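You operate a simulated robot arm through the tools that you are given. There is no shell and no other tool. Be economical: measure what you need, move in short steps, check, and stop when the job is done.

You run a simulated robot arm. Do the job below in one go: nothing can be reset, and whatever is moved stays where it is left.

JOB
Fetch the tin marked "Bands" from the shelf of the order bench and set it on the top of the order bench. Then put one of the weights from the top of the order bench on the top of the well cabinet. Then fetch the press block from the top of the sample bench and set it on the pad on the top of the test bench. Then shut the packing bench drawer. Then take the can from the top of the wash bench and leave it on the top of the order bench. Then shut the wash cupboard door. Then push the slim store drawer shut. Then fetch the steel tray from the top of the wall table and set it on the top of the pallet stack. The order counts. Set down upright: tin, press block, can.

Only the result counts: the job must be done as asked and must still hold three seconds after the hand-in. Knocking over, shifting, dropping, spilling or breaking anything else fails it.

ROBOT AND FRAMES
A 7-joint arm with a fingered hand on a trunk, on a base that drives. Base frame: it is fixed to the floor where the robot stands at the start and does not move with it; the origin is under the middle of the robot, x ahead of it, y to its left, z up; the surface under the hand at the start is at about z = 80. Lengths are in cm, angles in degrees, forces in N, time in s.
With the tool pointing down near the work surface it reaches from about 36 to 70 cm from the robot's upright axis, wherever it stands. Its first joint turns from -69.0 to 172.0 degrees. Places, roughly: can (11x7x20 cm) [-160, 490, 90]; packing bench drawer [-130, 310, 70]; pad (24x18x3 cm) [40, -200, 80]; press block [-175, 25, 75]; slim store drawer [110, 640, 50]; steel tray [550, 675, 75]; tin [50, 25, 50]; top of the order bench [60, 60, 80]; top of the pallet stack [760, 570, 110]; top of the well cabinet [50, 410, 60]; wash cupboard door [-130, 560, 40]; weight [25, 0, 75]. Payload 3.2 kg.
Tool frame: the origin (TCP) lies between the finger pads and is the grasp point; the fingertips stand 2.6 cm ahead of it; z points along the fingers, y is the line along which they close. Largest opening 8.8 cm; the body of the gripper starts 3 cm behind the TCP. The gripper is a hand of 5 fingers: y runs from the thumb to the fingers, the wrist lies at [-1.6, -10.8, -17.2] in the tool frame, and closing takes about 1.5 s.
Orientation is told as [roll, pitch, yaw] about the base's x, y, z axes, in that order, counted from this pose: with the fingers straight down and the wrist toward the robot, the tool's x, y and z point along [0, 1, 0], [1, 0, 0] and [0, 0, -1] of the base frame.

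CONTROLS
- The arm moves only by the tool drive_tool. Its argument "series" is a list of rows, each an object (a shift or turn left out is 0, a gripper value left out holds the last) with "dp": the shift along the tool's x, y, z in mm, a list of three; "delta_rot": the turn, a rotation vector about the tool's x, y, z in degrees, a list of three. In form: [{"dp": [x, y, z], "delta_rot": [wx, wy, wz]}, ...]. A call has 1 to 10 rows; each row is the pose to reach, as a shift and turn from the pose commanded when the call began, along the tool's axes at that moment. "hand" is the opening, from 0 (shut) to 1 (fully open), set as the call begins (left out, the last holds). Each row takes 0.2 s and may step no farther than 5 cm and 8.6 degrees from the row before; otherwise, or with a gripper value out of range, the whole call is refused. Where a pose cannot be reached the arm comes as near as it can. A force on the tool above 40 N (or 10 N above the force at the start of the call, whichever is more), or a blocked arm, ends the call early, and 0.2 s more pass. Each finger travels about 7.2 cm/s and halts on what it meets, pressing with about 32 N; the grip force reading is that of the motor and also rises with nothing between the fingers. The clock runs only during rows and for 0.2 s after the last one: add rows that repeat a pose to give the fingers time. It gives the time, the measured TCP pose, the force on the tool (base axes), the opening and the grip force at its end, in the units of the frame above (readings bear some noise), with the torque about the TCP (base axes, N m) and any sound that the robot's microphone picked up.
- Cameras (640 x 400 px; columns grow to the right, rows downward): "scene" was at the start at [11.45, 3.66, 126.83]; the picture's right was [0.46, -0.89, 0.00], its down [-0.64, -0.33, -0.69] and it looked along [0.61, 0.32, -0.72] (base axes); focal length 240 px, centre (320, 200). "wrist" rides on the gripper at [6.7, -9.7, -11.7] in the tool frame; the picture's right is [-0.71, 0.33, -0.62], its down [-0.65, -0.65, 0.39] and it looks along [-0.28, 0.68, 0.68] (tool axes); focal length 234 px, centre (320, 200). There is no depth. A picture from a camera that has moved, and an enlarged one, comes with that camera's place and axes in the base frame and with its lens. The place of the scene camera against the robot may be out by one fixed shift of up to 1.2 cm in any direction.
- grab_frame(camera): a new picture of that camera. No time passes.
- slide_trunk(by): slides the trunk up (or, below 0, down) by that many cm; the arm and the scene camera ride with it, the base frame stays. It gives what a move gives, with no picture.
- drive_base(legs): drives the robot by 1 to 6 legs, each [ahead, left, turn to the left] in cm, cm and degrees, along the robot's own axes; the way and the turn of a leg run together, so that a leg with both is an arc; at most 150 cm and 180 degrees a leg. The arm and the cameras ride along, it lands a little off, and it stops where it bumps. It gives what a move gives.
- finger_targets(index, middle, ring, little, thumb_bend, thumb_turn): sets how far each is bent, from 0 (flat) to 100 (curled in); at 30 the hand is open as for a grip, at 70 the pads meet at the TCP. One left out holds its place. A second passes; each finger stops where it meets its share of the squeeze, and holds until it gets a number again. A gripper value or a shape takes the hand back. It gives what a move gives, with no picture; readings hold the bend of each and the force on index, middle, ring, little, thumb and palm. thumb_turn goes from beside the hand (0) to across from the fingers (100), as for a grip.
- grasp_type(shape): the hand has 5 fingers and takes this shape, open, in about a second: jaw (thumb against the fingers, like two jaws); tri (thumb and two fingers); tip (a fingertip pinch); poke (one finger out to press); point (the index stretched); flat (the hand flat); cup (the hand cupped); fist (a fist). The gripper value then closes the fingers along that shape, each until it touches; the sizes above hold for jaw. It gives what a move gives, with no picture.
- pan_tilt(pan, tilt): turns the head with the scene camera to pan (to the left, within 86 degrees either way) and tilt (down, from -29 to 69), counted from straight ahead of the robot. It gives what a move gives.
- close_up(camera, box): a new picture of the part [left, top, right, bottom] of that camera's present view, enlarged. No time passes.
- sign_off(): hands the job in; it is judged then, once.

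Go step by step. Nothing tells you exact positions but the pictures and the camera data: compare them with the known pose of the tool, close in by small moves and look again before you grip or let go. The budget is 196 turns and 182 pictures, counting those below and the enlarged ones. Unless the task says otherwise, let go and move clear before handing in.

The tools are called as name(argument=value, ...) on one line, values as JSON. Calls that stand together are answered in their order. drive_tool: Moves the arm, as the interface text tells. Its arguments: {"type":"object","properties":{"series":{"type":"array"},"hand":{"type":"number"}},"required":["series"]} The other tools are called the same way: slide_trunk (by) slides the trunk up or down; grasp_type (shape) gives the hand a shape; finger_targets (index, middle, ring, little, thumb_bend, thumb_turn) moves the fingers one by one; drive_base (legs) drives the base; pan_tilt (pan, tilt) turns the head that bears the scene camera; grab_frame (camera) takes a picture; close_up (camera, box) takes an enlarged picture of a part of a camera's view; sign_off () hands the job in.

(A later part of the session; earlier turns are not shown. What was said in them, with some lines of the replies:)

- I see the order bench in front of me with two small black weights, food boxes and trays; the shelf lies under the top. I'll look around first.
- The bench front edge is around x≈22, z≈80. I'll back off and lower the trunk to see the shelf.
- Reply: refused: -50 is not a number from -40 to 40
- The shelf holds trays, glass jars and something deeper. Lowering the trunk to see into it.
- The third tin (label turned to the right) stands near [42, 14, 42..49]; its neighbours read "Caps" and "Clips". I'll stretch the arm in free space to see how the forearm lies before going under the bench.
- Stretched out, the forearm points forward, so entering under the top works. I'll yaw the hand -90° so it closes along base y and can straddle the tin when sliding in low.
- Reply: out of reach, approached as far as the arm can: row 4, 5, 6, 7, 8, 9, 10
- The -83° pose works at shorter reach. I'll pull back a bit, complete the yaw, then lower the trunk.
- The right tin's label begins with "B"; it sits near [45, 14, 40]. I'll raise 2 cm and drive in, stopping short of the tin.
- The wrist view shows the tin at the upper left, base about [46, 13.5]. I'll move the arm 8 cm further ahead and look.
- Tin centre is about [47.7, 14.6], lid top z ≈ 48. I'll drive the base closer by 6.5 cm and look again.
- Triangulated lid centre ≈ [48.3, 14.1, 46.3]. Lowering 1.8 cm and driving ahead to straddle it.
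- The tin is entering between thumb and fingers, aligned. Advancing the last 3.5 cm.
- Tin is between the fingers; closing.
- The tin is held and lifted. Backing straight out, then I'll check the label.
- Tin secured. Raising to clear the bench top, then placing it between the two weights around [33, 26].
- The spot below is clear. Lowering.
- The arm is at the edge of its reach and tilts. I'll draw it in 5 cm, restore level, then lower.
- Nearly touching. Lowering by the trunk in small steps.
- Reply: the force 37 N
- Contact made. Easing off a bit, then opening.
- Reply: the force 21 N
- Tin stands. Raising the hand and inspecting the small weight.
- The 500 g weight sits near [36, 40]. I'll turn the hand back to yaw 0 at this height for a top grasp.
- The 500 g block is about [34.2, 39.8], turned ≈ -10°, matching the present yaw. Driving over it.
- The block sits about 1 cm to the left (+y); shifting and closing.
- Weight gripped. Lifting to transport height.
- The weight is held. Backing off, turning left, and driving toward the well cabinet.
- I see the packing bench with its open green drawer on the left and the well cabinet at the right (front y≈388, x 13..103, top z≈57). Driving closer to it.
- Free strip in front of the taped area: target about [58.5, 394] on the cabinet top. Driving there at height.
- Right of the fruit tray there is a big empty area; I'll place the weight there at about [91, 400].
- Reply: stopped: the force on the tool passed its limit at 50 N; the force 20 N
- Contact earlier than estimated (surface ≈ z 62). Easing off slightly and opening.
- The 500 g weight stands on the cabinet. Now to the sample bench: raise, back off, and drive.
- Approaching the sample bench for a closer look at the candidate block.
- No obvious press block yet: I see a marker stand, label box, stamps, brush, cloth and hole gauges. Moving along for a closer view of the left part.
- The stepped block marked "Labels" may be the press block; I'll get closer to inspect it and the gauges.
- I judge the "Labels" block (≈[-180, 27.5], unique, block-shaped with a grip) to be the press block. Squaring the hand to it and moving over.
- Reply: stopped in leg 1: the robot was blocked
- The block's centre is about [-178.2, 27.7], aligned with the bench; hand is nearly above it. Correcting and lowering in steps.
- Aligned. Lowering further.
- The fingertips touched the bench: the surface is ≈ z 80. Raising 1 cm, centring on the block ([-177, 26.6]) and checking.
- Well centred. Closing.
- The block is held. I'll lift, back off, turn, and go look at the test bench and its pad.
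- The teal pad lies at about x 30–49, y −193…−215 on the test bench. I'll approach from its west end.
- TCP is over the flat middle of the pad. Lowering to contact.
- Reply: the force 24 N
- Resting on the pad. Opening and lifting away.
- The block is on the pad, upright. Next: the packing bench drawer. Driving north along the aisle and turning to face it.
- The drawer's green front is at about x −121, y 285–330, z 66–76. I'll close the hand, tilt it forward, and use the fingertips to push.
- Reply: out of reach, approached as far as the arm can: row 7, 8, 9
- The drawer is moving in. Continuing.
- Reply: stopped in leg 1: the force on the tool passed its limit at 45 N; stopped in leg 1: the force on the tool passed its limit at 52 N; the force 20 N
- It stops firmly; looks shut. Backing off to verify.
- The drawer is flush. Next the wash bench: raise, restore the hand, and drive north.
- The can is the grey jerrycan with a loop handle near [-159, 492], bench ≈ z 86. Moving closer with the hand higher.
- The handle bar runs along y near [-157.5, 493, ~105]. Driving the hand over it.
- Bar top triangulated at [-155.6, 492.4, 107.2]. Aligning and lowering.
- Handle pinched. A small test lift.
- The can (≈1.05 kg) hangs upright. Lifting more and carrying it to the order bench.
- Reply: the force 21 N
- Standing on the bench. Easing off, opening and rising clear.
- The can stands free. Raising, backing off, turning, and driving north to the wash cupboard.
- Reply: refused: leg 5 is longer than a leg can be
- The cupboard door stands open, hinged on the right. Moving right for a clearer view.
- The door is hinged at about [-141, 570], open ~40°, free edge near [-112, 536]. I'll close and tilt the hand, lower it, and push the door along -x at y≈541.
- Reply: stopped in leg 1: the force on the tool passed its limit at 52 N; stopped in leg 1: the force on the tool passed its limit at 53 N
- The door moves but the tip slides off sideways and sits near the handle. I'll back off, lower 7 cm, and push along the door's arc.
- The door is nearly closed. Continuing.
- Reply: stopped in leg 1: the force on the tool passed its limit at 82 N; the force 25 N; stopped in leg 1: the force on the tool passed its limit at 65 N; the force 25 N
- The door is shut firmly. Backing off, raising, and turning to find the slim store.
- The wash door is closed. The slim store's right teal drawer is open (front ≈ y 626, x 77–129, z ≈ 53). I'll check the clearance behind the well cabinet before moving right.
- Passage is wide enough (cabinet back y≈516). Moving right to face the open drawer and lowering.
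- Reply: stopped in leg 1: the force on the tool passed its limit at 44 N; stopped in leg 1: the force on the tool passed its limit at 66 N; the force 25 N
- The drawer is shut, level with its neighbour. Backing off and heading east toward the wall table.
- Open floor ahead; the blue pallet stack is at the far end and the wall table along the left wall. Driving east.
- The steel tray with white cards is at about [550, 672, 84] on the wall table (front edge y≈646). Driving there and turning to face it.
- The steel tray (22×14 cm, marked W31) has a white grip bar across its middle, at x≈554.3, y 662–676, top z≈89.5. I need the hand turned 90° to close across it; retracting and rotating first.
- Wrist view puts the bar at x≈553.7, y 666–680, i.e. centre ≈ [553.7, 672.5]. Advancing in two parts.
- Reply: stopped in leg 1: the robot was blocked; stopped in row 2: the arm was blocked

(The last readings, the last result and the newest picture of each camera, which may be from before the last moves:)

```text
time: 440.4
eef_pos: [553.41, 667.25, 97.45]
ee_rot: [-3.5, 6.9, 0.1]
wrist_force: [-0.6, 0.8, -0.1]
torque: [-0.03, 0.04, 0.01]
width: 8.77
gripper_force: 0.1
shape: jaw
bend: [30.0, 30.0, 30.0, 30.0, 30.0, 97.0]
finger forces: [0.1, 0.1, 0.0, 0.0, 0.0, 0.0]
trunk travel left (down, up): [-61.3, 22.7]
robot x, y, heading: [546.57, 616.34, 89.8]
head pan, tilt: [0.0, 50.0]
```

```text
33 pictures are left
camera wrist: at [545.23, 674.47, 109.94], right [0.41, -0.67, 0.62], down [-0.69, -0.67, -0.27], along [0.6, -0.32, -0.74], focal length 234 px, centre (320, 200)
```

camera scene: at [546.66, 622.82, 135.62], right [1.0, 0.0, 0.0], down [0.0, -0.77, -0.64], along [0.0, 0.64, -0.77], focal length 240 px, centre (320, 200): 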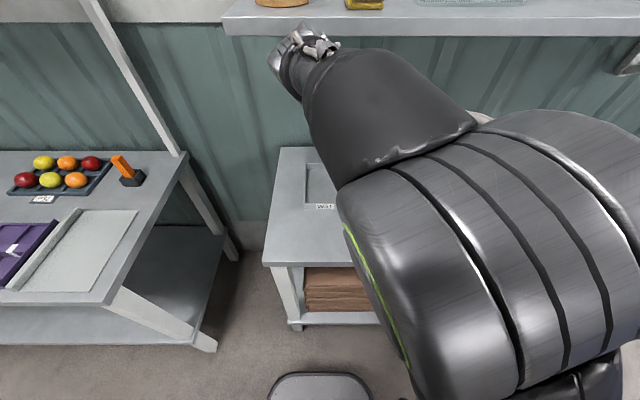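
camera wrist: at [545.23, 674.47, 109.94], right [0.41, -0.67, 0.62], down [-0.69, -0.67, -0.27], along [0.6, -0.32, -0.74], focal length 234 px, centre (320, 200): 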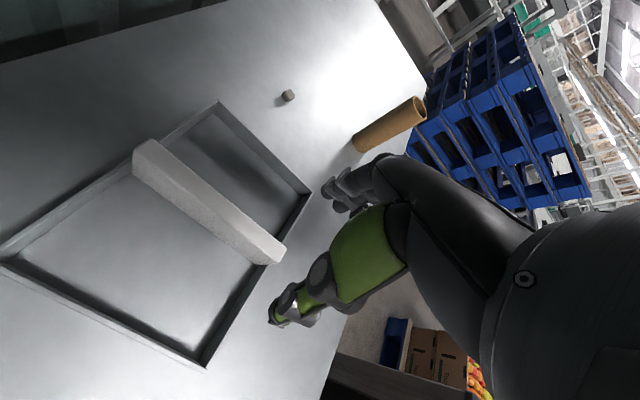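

The hand evidently touched the wall shelf above while high; now it is below it. I'll level the hand, then creep forward the remaining 6.5 cm.

drive_tool(series=[{"dp": [0, 0, 0], "delta_rot": [-3.5, 1.8, 0]}, {"dp": [0, 0, 0], "delta_rot": [-6.9, 3.5, 0]}, {"dp": [0, 0, 0], "delta_rot": [-6.9, 3.5, 0]}])

drive_base(legs=[[4.5, 0, 0]])

grab_frame(camera="wrist")

```text
time: 441.2
eef_pos: [554.63, 667.09, 98.35]
ee_rot: [0.7, 2.4, -1.3]
wrist_force: [-0.7, -1.1, 0.1]
torque: [0.03, -0.01, 0.01]
width: 8.79
gripper_force: 0.2
shape: jaw
bend: [30.0, 30.0, 30.0, 30.0, 30.0, 97.0]
finger forces: [0.1, 0.1, 0.1, 0.0, 0.1, 0.0]
trunk travel left (down, up): [-61.3, 22.7]
robot x, y, heading: [546.73, 616.28, 89.9]
head pan, tilt: [0.0, 50.0]
```

```text
time: 442.1
eef_pos: [554.22, 671.69, 98.33]
ee_rot: [0.6, 2.6, -0.8]
wrist_force: [-0.5, 0.8, 0.3]
torque: [-0.02, -0.01, -0.02]
width: 8.76
gripper_force: 0.0
shape: jaw
bend: [30.0, 30.0, 30.0, 30.0, 30.0, 97.0]
finger forces: [0.0, 0.0, 0.1, 0.0, 0.0, 0.0]
trunk travel left (down, up): [-61.3, 22.7]
robot x, y, heading: [546.83, 620.8, 90.3]
head pan, tilt: [0.0, 50.0]
```

```text
32 pictures are left
camera wrist: at [545.24, 678.21, 110.57], right [0.35, -0.72, 0.6], down [-0.68, -0.64, -0.37], along [0.65, -0.28, -0.71], focal length 234 px, centre (320, 200)
```

wrist: 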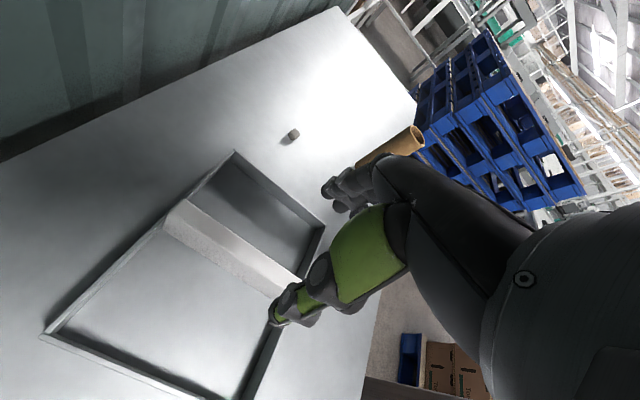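

drive_base(legs=[[1.2, 0.5, 0]])

slide_trunk(by=-6)

grab_frame(camera="wrist")

```text
time: 442.8
eef_pos: [553.83, 672.74, 98.44]
ee_rot: [0.8, 2.8, -0.9]
wrist_force: [0.0, 0.0, 0.1]
torque: [0.01, -0.01, 0.0]
width: 8.78
gripper_force: 0.0
shape: jaw
bend: [30.0, 30.0, 30.0, 30.0, 30.0, 97.0]
finger forces: [0.0, 0.0, 0.0, 0.1, 0.0, 0.0]
trunk travel left (down, up): [-61.3, 22.7]
robot x, y, heading: [546.2, 622.09, 89.8]
head pan, tilt: [0.0, 50.0]
```

```text
time: 443.8
eef_pos: [553.98, 672.76, 92.46]
ee_rot: [0.8, 2.8, -1.1]
wrist_force: [0.0, 0.8, -0.2]
torque: [-0.01, 0.02, -0.04]
width: 8.8
gripper_force: 0.1
shape: jaw
bend: [30.0, 30.0, 30.0, 30.0, 30.0, 97.0]
finger forces: [0.0, 0.0, 0.0, 0.1, 0.0, 0.1]
trunk travel left (down, up): [-55.3, 28.7]
robot x, y, heading: [545.95, 621.91, 90.0]
head pan, tilt: [0.0, 50.0]
```

```text
31 pictures are left
camera wrist: at [544.99, 679.33, 104.8], right [0.35, -0.72, 0.6], down [-0.68, -0.63, -0.36], along [0.64, -0.28, -0.71], focal length 234 px, centre (320, 200)
```

wrist: 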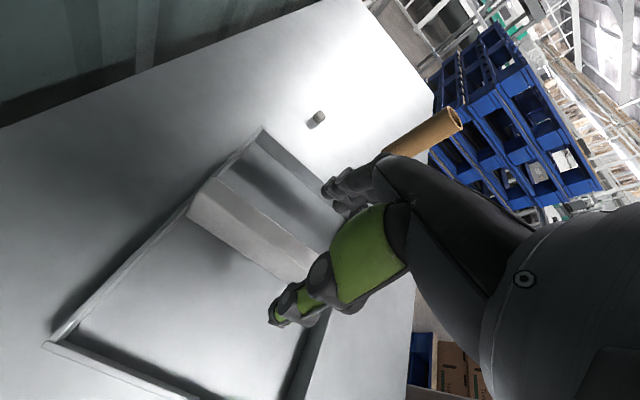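

slide_trunk(by=-3.5)

grab_frame(camera="wrist")

```text
time: 444.6
eef_pos: [553.83, 672.67, 88.97]
ee_rot: [0.8, 2.8, -1.0]
wrist_force: [0.0, 0.3, 0.1]
torque: [0.03, -0.05, -0.02]
width: 8.79
gripper_force: 0.1
shape: jaw
bend: [30.0, 30.0, 30.0, 30.0, 30.0, 97.0]
finger forces: [0.1, 0.1, 0.0, 0.0, 0.0, 0.0]
trunk travel left (down, up): [-51.8, 32.2]
robot x, y, heading: [545.86, 622.35, 89.8]
head pan, tilt: [0.0, 50.0]
```

```text
30 pictures are left
camera wrist: at [544.98, 679.33, 101.29], right [0.35, -0.72, 0.6], down [-0.68, -0.63, -0.36], along [0.64, -0.28, -0.71], focal length 234 px, centre (320, 200)
```

wrist: 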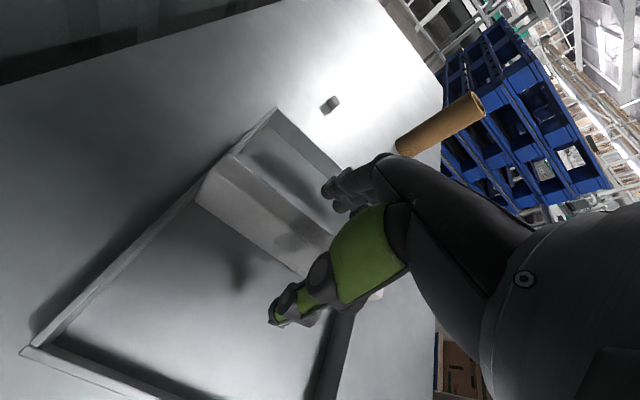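

slide_trunk(by=-0.7)

drive_tool(hand=0, series=[{"dp": [0, 0, 0]}, {"dp": [0, 0, 0]}, {"dp": [0, 0, 0]}, {"dp": [0, 0, 0]}, {"dp": [0, 0, 0]}, {"dp": [0, 0, 0]}, {"dp": [0, 0, 0]}, {"dp": [0, 0, 0]}])

slide_trunk(by=1.5)

grab_frame(camera="wrist")

```text
time: 445.2
eef_pos: [553.82, 672.77, 88.26]
ee_rot: [0.9, 2.8, -1.1]
wrist_force: [-0.5, 0.1, -0.1]
torque: [-0.02, 0.0, 0.0]
width: 8.8
gripper_force: 0.1
shape: jaw
bend: [30.0, 30.0, 30.0, 30.0, 30.0, 97.0]
finger forces: [0.0, 0.0, 0.1, 0.0, 0.1, 0.0]
trunk travel left (down, up): [-51.1, 32.9]
robot x, y, heading: [546.4, 621.9, 89.9]
head pan, tilt: [0.0, 50.0]
```

```text
time: 447.0
eef_pos: [553.98, 672.77, 88.13]
ee_rot: [0.7, 2.8, -1.0]
wrist_force: [-0.7, 0.0, 0.5]
torque: [0.01, 0.03, 0.05]
width: 1.4
gripper_force: 31.9
shape: jaw
bend: [64.0, 61.0, 72.0, 68.0, 51.0, 100.0]
finger forces: [17.0, 7.6, 3.2, 1.7, 29.8, 0.1]
trunk travel left (down, up): [-51.1, 32.9]
robot x, y, heading: [546.54, 621.92, 89.8]
head pan, tilt: [0.0, 50.0]
```

```text
time: 447.6
eef_pos: [553.96, 672.8, 89.68]
ee_rot: [0.7, 2.9, -1.0]
wrist_force: [0.0, -0.8, -2.0]
torque: [0.01, -0.03, -0.02]
width: 1.42
gripper_force: 32.1
shape: jaw
bend: [64.0, 61.0, 72.0, 70.0, 51.0, 100.0]
finger forces: [17.9, 7.4, 3.0, 1.8, 30.0, 0.0]
trunk travel left (down, up): [-52.6, 31.4]
robot x, y, heading: [546.52, 621.73, 89.7]
head pan, tilt: [0.0, 50.0]
```

```text
29 pictures are left
camera wrist: at [544.99, 679.38, 102.05], right [0.35, -0.72, 0.6], down [-0.68, -0.63, -0.36], along [0.64, -0.28, -0.71], focal length 234 px, centre (320, 200)
```

wrist: 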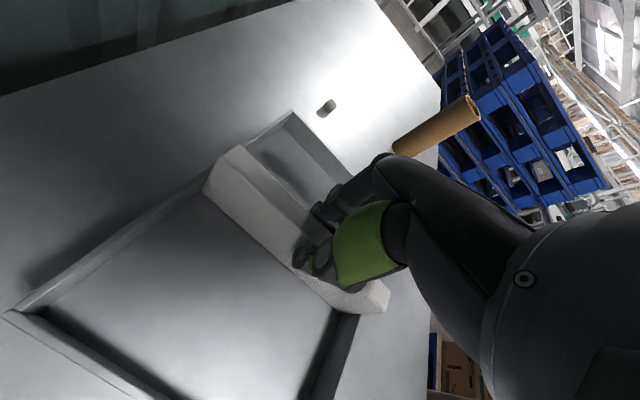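

slide_trunk(by=3)

grab_frame(camera="wrist")

```text
time: 448.4
eef_pos: [554.02, 672.77, 92.7]
ee_rot: [0.6, 2.8, -1.0]
wrist_force: [0.6, -0.1, -0.1]
torque: [-0.02, 0.02, -0.03]
width: 1.4
gripper_force: 32.0
shape: jaw
bend: [64.0, 61.0, 72.0, 70.0, 51.0, 100.0]
finger forces: [17.9, 7.4, 3.0, 1.7, 30.0, 0.1]
trunk travel left (down, up): [-55.6, 28.4]
robot x, y, heading: [546.56, 622.1, 89.9]
head pan, tilt: [0.0, 50.0]
```

```text
28 pictures are left
camera wrist: at [544.99, 679.38, 105.05], right [0.35, -0.72, 0.6], down [-0.68, -0.63, -0.36], along [0.64, -0.28, -0.71], focal length 234 px, centre (320, 200)
```

wrist: 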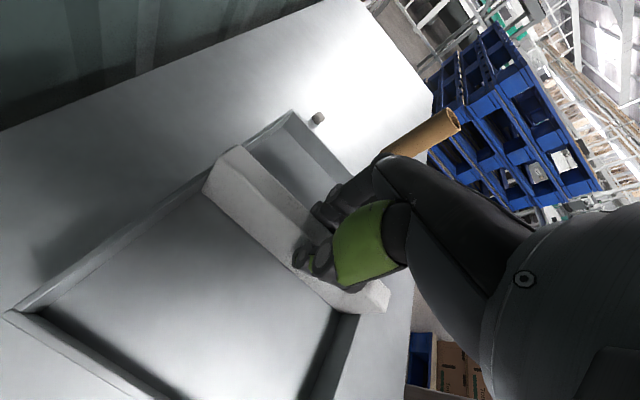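

The tray is lifted with its bar, level. Backing out from under the shelf, raising, turning toward the pallet stack.

drive_base(legs=[[-34, 0, 0]])

slide_trunk(by=27)

drive_base(legs=[[0, 0, -90], [70, 0, 0]])

pan_tilt(pan=0, tilt=25)

grab_frame(camera="scene")

grab_frame(camera="wrist")

```text
time: 450.6
eef_pos: [553.89, 638.76, 92.8]
ee_rot: [0.8, 2.8, -1.0]
wrist_force: [0.6, -0.3, -1.6]
torque: [0.0, -0.01, 0.03]
width: 1.42
gripper_force: 32.0
shape: jaw
bend: [64.0, 61.0, 72.0, 70.0, 51.0, 100.0]
finger forces: [17.9, 7.3, 2.9, 1.7, 29.9, 0.1]
trunk travel left (down, up): [-55.6, 28.4]
robot x, y, heading: [546.52, 587.94, 89.9]
head pan, tilt: [0.0, 50.0]
```

```text
time: 453.3
eef_pos: [553.94, 638.85, 119.66]
ee_rot: [0.7, 2.9, -0.9]
wrist_force: [1.0, 0.6, -1.7]
torque: [-0.04, 0.0, 0.01]
width: 1.39
gripper_force: 31.6
shape: jaw
bend: [64.0, 61.0, 72.0, 70.0, 51.0, 100.0]
finger forces: [17.9, 7.3, 3.0, 1.5, 29.8, 0.2]
trunk travel left (down, up): [-82.6, 1.4]
robot x, y, heading: [546.19, 587.78, 89.8]
head pan, tilt: [0.0, 50.0]
```

```text
time: 461.0
eef_pos: [667.37, 580.6, 119.63]
ee_rot: [0.7, 2.8, -90.7]
wrist_force: [0.3, 0.9, -1.0]
torque: [-0.01, -0.01, -0.01]
width: 1.41
gripper_force: 31.8
shape: jaw
bend: [64.0, 61.0, 72.0, 70.0, 51.0, 100.0]
finger forces: [18.0, 7.3, 3.0, 1.5, 29.8, 0.1]
trunk travel left (down, up): [-82.6, 1.4]
robot x, y, heading: [616.47, 588.06, 0.1]
head pan, tilt: [0.0, 50.0]
```

```text
time: 461.9
eef_pos: [667.29, 580.52, 119.77]
ee_rot: [0.7, 2.9, -90.8]
wrist_force: [-0.3, 0.7, -1.4]
torque: [-0.02, 0.01, 0.0]
width: 1.39
gripper_force: 31.9
shape: jaw
bend: [64.0, 61.0, 72.0, 70.0, 51.0, 100.0]
finger forces: [18.0, 7.4, 2.9, 1.5, 29.8, 0.0]
trunk travel left (down, up): [-82.6, 1.4]
robot x, y, heading: [616.1, 588.44, 0.1]
head pan, tilt: [0.0, 25.0]
```

```text
27 pictures are left
camera scene: at [629.98, 587.99, 152.65], right [0.0, -1.0, 0.0], down [-0.42, 0.0, -0.91], along [0.91, 0.0, -0.42], focal length 240 px, centre (320, 200)
```

scene: 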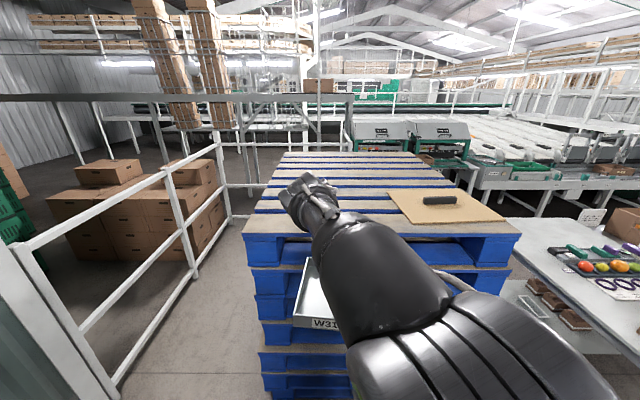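

```text
26 pictures are left
camera wrist: at [674.12, 589.5, 132.09], right [-0.72, -0.35, 0.6], down [-0.63, 0.68, -0.36], along [-0.28, -0.64, -0.71], focal length 234 px, centre (320, 200)
```

wrist: 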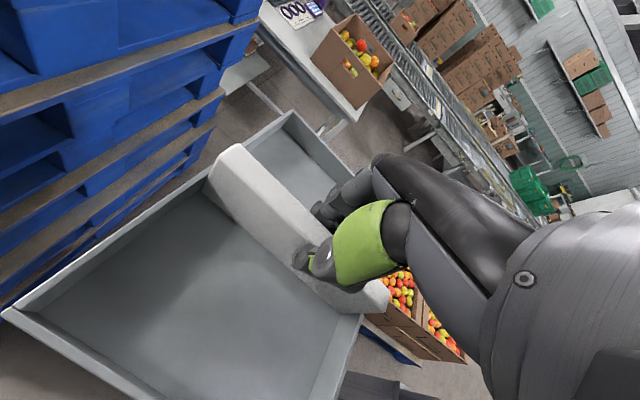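

The pallet top (≈ x 702–807, y 521–614, z ≈ 107) is slatted; its left half is free. Moving the tray over [722, 587].

drive_base(legs=[[40, 7, 0], [14, 0, 0]])

grab_frame(camera="wrist")

pan_tilt(pan=10, tilt=45)

grab_frame(camera="scene")

```text
time: 465.4
eef_pos: [721.36, 587.5, 119.73]
ee_rot: [0.8, 2.8, -90.8]
wrist_force: [-0.2, 0.0, -0.7]
torque: [0.0, 0.01, 0.01]
width: 1.42
gripper_force: 31.9
shape: jaw
bend: [64.0, 61.0, 72.0, 70.0, 51.0, 100.0]
finger forces: [17.9, 7.3, 3.0, 1.5, 29.7, 0.1]
trunk travel left (down, up): [-82.6, 1.4]
robot x, y, heading: [670.96, 595.0, -0.0]
head pan, tilt: [0.0, 25.0]
```

```text
25 pictures are left
camera wrist: at [728.15, 596.48, 132.15], right [-0.72, -0.35, 0.6], down [-0.63, 0.68, -0.36], along [-0.28, -0.64, -0.71], focal length 234 px, centre (320, 200)
```

wrist: 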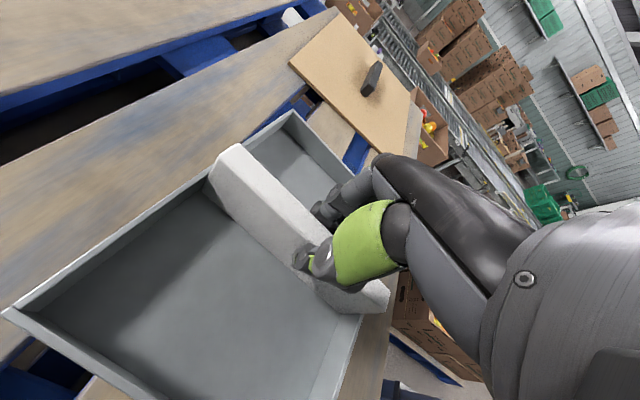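

```text
time: 466.2
eef_pos: [721.57, 587.53, 119.73]
ee_rot: [0.7, 2.9, -91.0]
wrist_force: [0.1, -0.3, -0.9]
torque: [0.02, 0.06, 0.02]
width: 1.39
gripper_force: 31.6
shape: jaw
bend: [64.0, 61.0, 72.0, 70.0, 51.0, 100.0]
finger forces: [18.0, 7.4, 3.0, 1.5, 29.8, 0.1]
trunk travel left (down, up): [-82.6, 1.4]
robot x, y, heading: [670.63, 595.04, -0.1]
head pan, tilt: [10.0, 45.0]
```

```text
24 pictures are left
camera scene: at [682.96, 596.4, 149.61], right [0.17, -0.98, 0.0], down [-0.7, -0.12, -0.71], along [0.7, 0.12, -0.71], focal length 240 px, centre (320, 200)
```

scene: 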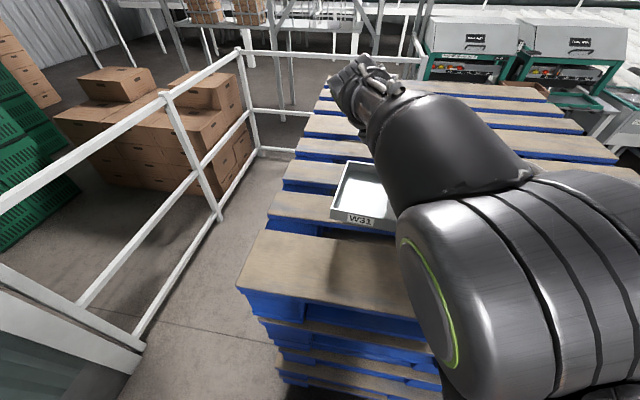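

The tray would rest on one slat only; I'll shift back 7.5 cm so it bridges two slats, then lower.

drive_base(legs=[[-7.3, 0, 0]])

slide_trunk(by=-6)

grab_frame(camera="wrist")

grab_frame(camera="scene")

```text
time: 467.2
eef_pos: [714.3, 587.5, 119.7]
ee_rot: [0.6, 2.9, -90.9]
wrist_force: [-0.2, -0.2, -1.8]
torque: [-0.02, 0.02, 0.01]
width: 1.41
gripper_force: 31.5
shape: jaw
bend: [64.0, 61.0, 72.0, 70.0, 51.0, 100.0]
finger forces: [17.9, 7.4, 3.0, 1.5, 29.8, 0.0]
trunk travel left (down, up): [-82.6, 1.4]
robot x, y, heading: [663.15, 594.72, -0.1]
head pan, tilt: [10.0, 45.0]
```

```text
time: 468.2
eef_pos: [714.06, 587.51, 114.46]
ee_rot: [1.8, 2.8, -90.8]
wrist_force: [7.7, -0.8, 35.7]
torque: [0.04, -0.1, 0.13]
width: 1.47
gripper_force: 32.6
shape: jaw
bend: [64.0, 61.0, 72.0, 70.0, 51.0, 100.0]
finger forces: [20.6, 10.3, 4.4, 1.8, 36.6, 0.0]
trunk travel left (down, up): [-76.6, 7.4]
robot x, y, heading: [663.2, 594.97, 0.3]
head pan, tilt: [10.0, 45.0]
```

```text
23 pictures are left
camera wrist: at [720.65, 596.49, 126.85], right [-0.73, -0.35, 0.59], down [-0.63, 0.68, -0.38], along [-0.27, -0.64, -0.72], focal length 234 px, centre (320, 200)
```

wrist: 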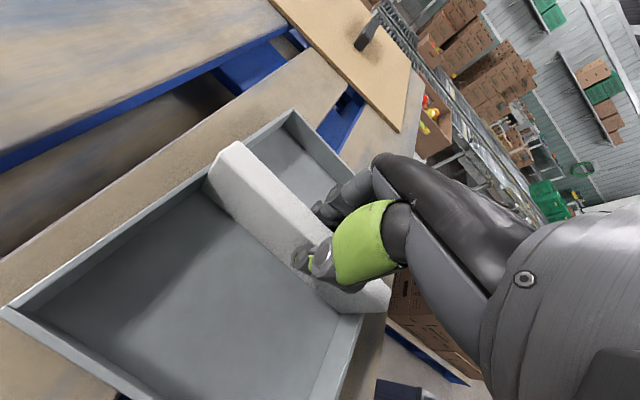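

```text
22 pictures are left
camera scene: at [675.26, 596.48, 143.7], right [0.17, -0.98, 0.0], down [-0.69, -0.12, -0.71], along [0.7, 0.12, -0.71], focal length 240 px, centre (320, 200)
```

scene: 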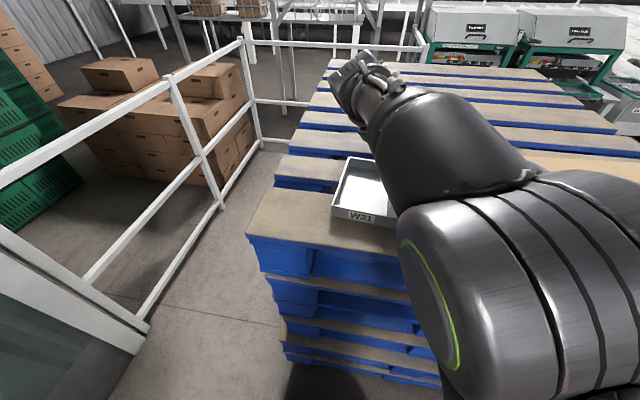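

Contact on the pallet. Easing off and releasing.

slide_trunk(by=0.5)

drive_tool(hand=1, series=[{"dp": [0, 0, 0]}, {"dp": [0, 0, 0]}, {"dp": [0, 0, 0]}, {"dp": [0, 0, 0]}, {"dp": [0, 0, 0]}, {"dp": [0, 0, 0]}, {"dp": [0, 0, 0]}])

grab_frame(camera="wrist")

slide_trunk(by=6.5)

grab_frame(camera="wrist")

```text
time: 468.8
eef_pos: [714.12, 587.52, 114.39]
ee_rot: [1.2, 2.9, -90.9]
wrist_force: [8.2, -0.8, 24.4]
torque: [0.0, -0.18, 0.1]
width: 1.5
gripper_force: 31.6
shape: jaw
bend: [64.0, 61.0, 72.0, 70.0, 51.0, 100.0]
finger forces: [20.6, 9.9, 3.9, 1.7, 35.0, 0.0]
trunk travel left (down, up): [-77.1, 6.9]
robot x, y, heading: [663.47, 594.65, 0.1]
head pan, tilt: [10.0, 45.0]
```

```text
time: 470.4
eef_pos: [714.11, 587.35, 114.16]
ee_rot: [0.7, 2.9, -90.9]
wrist_force: [0.4, 0.1, 0.0]
torque: [0.04, 0.01, -0.01]
width: 8.77
gripper_force: 0.0
shape: jaw
bend: [30.0, 30.0, 30.0, 30.0, 30.0, 97.0]
finger forces: [0.1, 0.0, 0.1, 0.0, 0.0, 0.0]
trunk travel left (down, up): [-77.1, 6.9]
robot x, y, heading: [663.17, 595.2, 0.1]
head pan, tilt: [10.0, 45.0]
```

```text
21 pictures are left
camera wrist: at [720.97, 596.45, 126.59], right [-0.72, -0.35, 0.6], down [-0.63, 0.68, -0.36], along [-0.28, -0.64, -0.71], focal length 234 px, centre (320, 200)
```

wrist: 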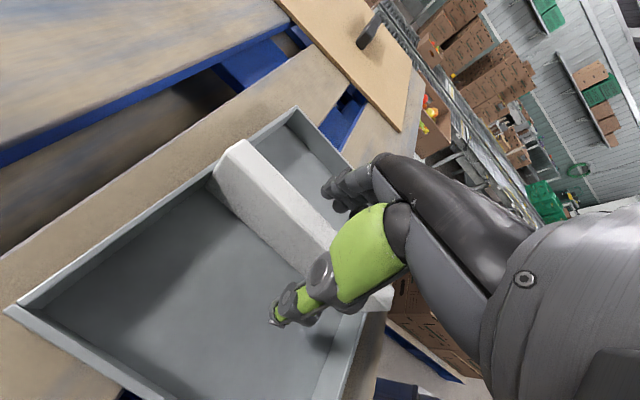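

```text
time: 471.4
eef_pos: [714.17, 587.45, 120.81]
ee_rot: [0.8, 3.0, -90.7]
wrist_force: [-0.5, 0.3, 0.1]
torque: [0.0, -0.01, 0.01]
width: 8.79
gripper_force: 0.1
shape: jaw
bend: [30.0, 30.0, 30.0, 30.0, 30.0, 97.0]
finger forces: [0.1, 0.0, 0.0, 0.0, 0.0, 0.1]
trunk travel left (down, up): [-83.6, 0.4]
robot x, y, heading: [663.15, 594.79, 0.0]
head pan, tilt: [10.0, 45.0]
```

```text
20 pictures are left
camera wrist: at [720.97, 596.47, 133.11], right [-0.72, -0.35, 0.6], down [-0.63, 0.68, -0.36], along [-0.28, -0.64, -0.72], focal length 234 px, centre (320, 200)
```

wrist: 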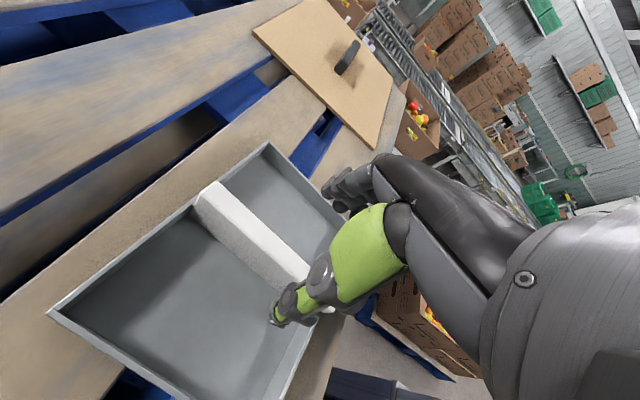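

The tray sits flat. Backing straight off (tips clear the bar) and checking.

drive_base(legs=[[-40, 0, 0]])

pan_tilt(pan=8, tilt=25)

grab_frame(camera="scene")

```text
time: 473.9
eef_pos: [673.89, 587.55, 120.62]
ee_rot: [0.7, 2.9, -90.8]
wrist_force: [0.1, -0.4, -0.5]
torque: [0.03, 0.0, 0.02]
width: 8.8
gripper_force: 0.1
shape: jaw
bend: [30.0, 30.0, 30.0, 30.0, 30.0, 97.0]
finger forces: [0.1, 0.0, 0.0, 0.0, 0.1, 0.0]
trunk travel left (down, up): [-83.6, 0.4]
robot x, y, heading: [622.75, 594.7, 0.2]
head pan, tilt: [10.0, 45.0]
```

```text
time: 474.7
eef_pos: [673.82, 587.57, 120.66]
ee_rot: [0.7, 2.9, -90.9]
wrist_force: [0.5, -0.5, 1.1]
torque: [0.02, 0.01, -0.03]
width: 8.81
gripper_force: 0.2
shape: jaw
bend: [30.0, 30.0, 30.0, 30.0, 30.0, 97.0]
finger forces: [0.1, 0.0, 0.0, 0.0, 0.0, 0.0]
trunk travel left (down, up): [-83.6, 0.4]
robot x, y, heading: [623.15, 595.06, 0.2]
head pan, tilt: [8.0, 25.0]
```

```text
19 pictures are left
camera scene: at [636.43, 596.24, 153.65], right [0.14, -0.99, 0.0], down [-0.42, -0.06, -0.91], along [0.9, 0.13, -0.42], focal length 240 px, centre (320, 200)
```

scene: 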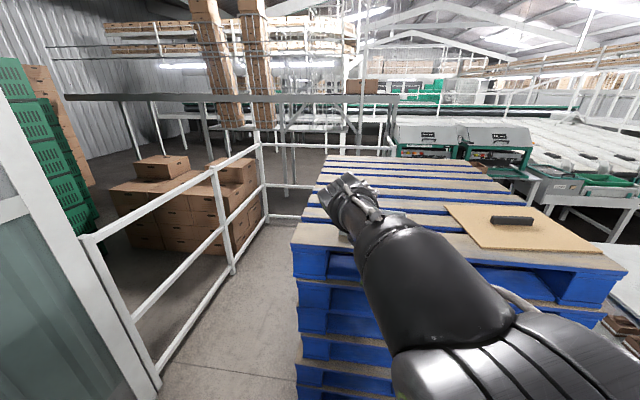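

drive_base(legs=[[0, -25, 0]])

pan_tilt(pan=25, tilt=25)

grab_frame(camera="scene")

```text
time: 476.6
eef_pos: [673.81, 562.27, 120.65]
ee_rot: [0.7, 2.9, -91.0]
wrist_force: [0.1, 0.3, -0.2]
torque: [0.01, 0.02, -0.04]
width: 8.79
gripper_force: 0.0
shape: jaw
bend: [30.0, 30.0, 30.0, 30.0, 30.0, 97.0]
finger forces: [0.0, 0.1, 0.0, 0.1, 0.0, 0.0]
trunk travel left (down, up): [-83.6, 0.4]
robot x, y, heading: [623.27, 570.12, 0.0]
head pan, tilt: [8.0, 25.0]
```

```text
time: 477.4
eef_pos: [673.77, 562.23, 120.77]
ee_rot: [0.8, 2.9, -91.0]
wrist_force: [0.3, 0.4, -0.7]
torque: [-0.02, -0.02, 0.0]
width: 8.77
gripper_force: 0.0
shape: jaw
bend: [30.0, 30.0, 30.0, 30.0, 30.0, 97.0]
finger forces: [0.0, 0.1, 0.0, 0.0, 0.0, 0.0]
trunk travel left (down, up): [-83.6, 0.4]
robot x, y, heading: [622.92, 569.68, -0.4]
head pan, tilt: [25.0, 25.0]
```

```text
18 pictures are left
camera scene: at [635.66, 573.72, 153.66], right [0.42, -0.91, 0.0], down [-0.38, -0.18, -0.91], along [0.82, 0.38, -0.42], focal length 240 px, centre (320, 200)
```

scene: 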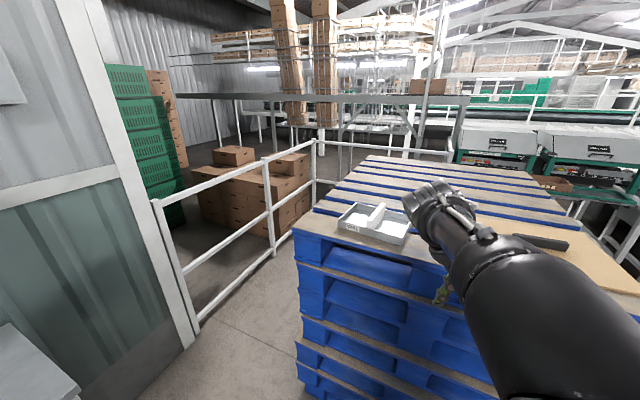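

The tray lies flat on the pallet stack with the hand clear, and I checked each earlier item as I finished it. Handing in.

sign_off()

```text
The job is handed in.
```

I finished all eight steps in order and handed the job in, but I'm not certain I moved the right press block. Nothing on the sample bench was marked as one, so I took the only block-shaped item, the one labelled "Labels".

- **Tin label:** I only saw the "B" on the tin. The other two tins on the shelf read "Caps" and "Clips".
- **Bumps:** the robot bumped the sample bench. At the wall table the hand was also blocked, most likely by the wall shelf above. I saw nothing fall either time, but I did not look closely at that shelf afterwards.
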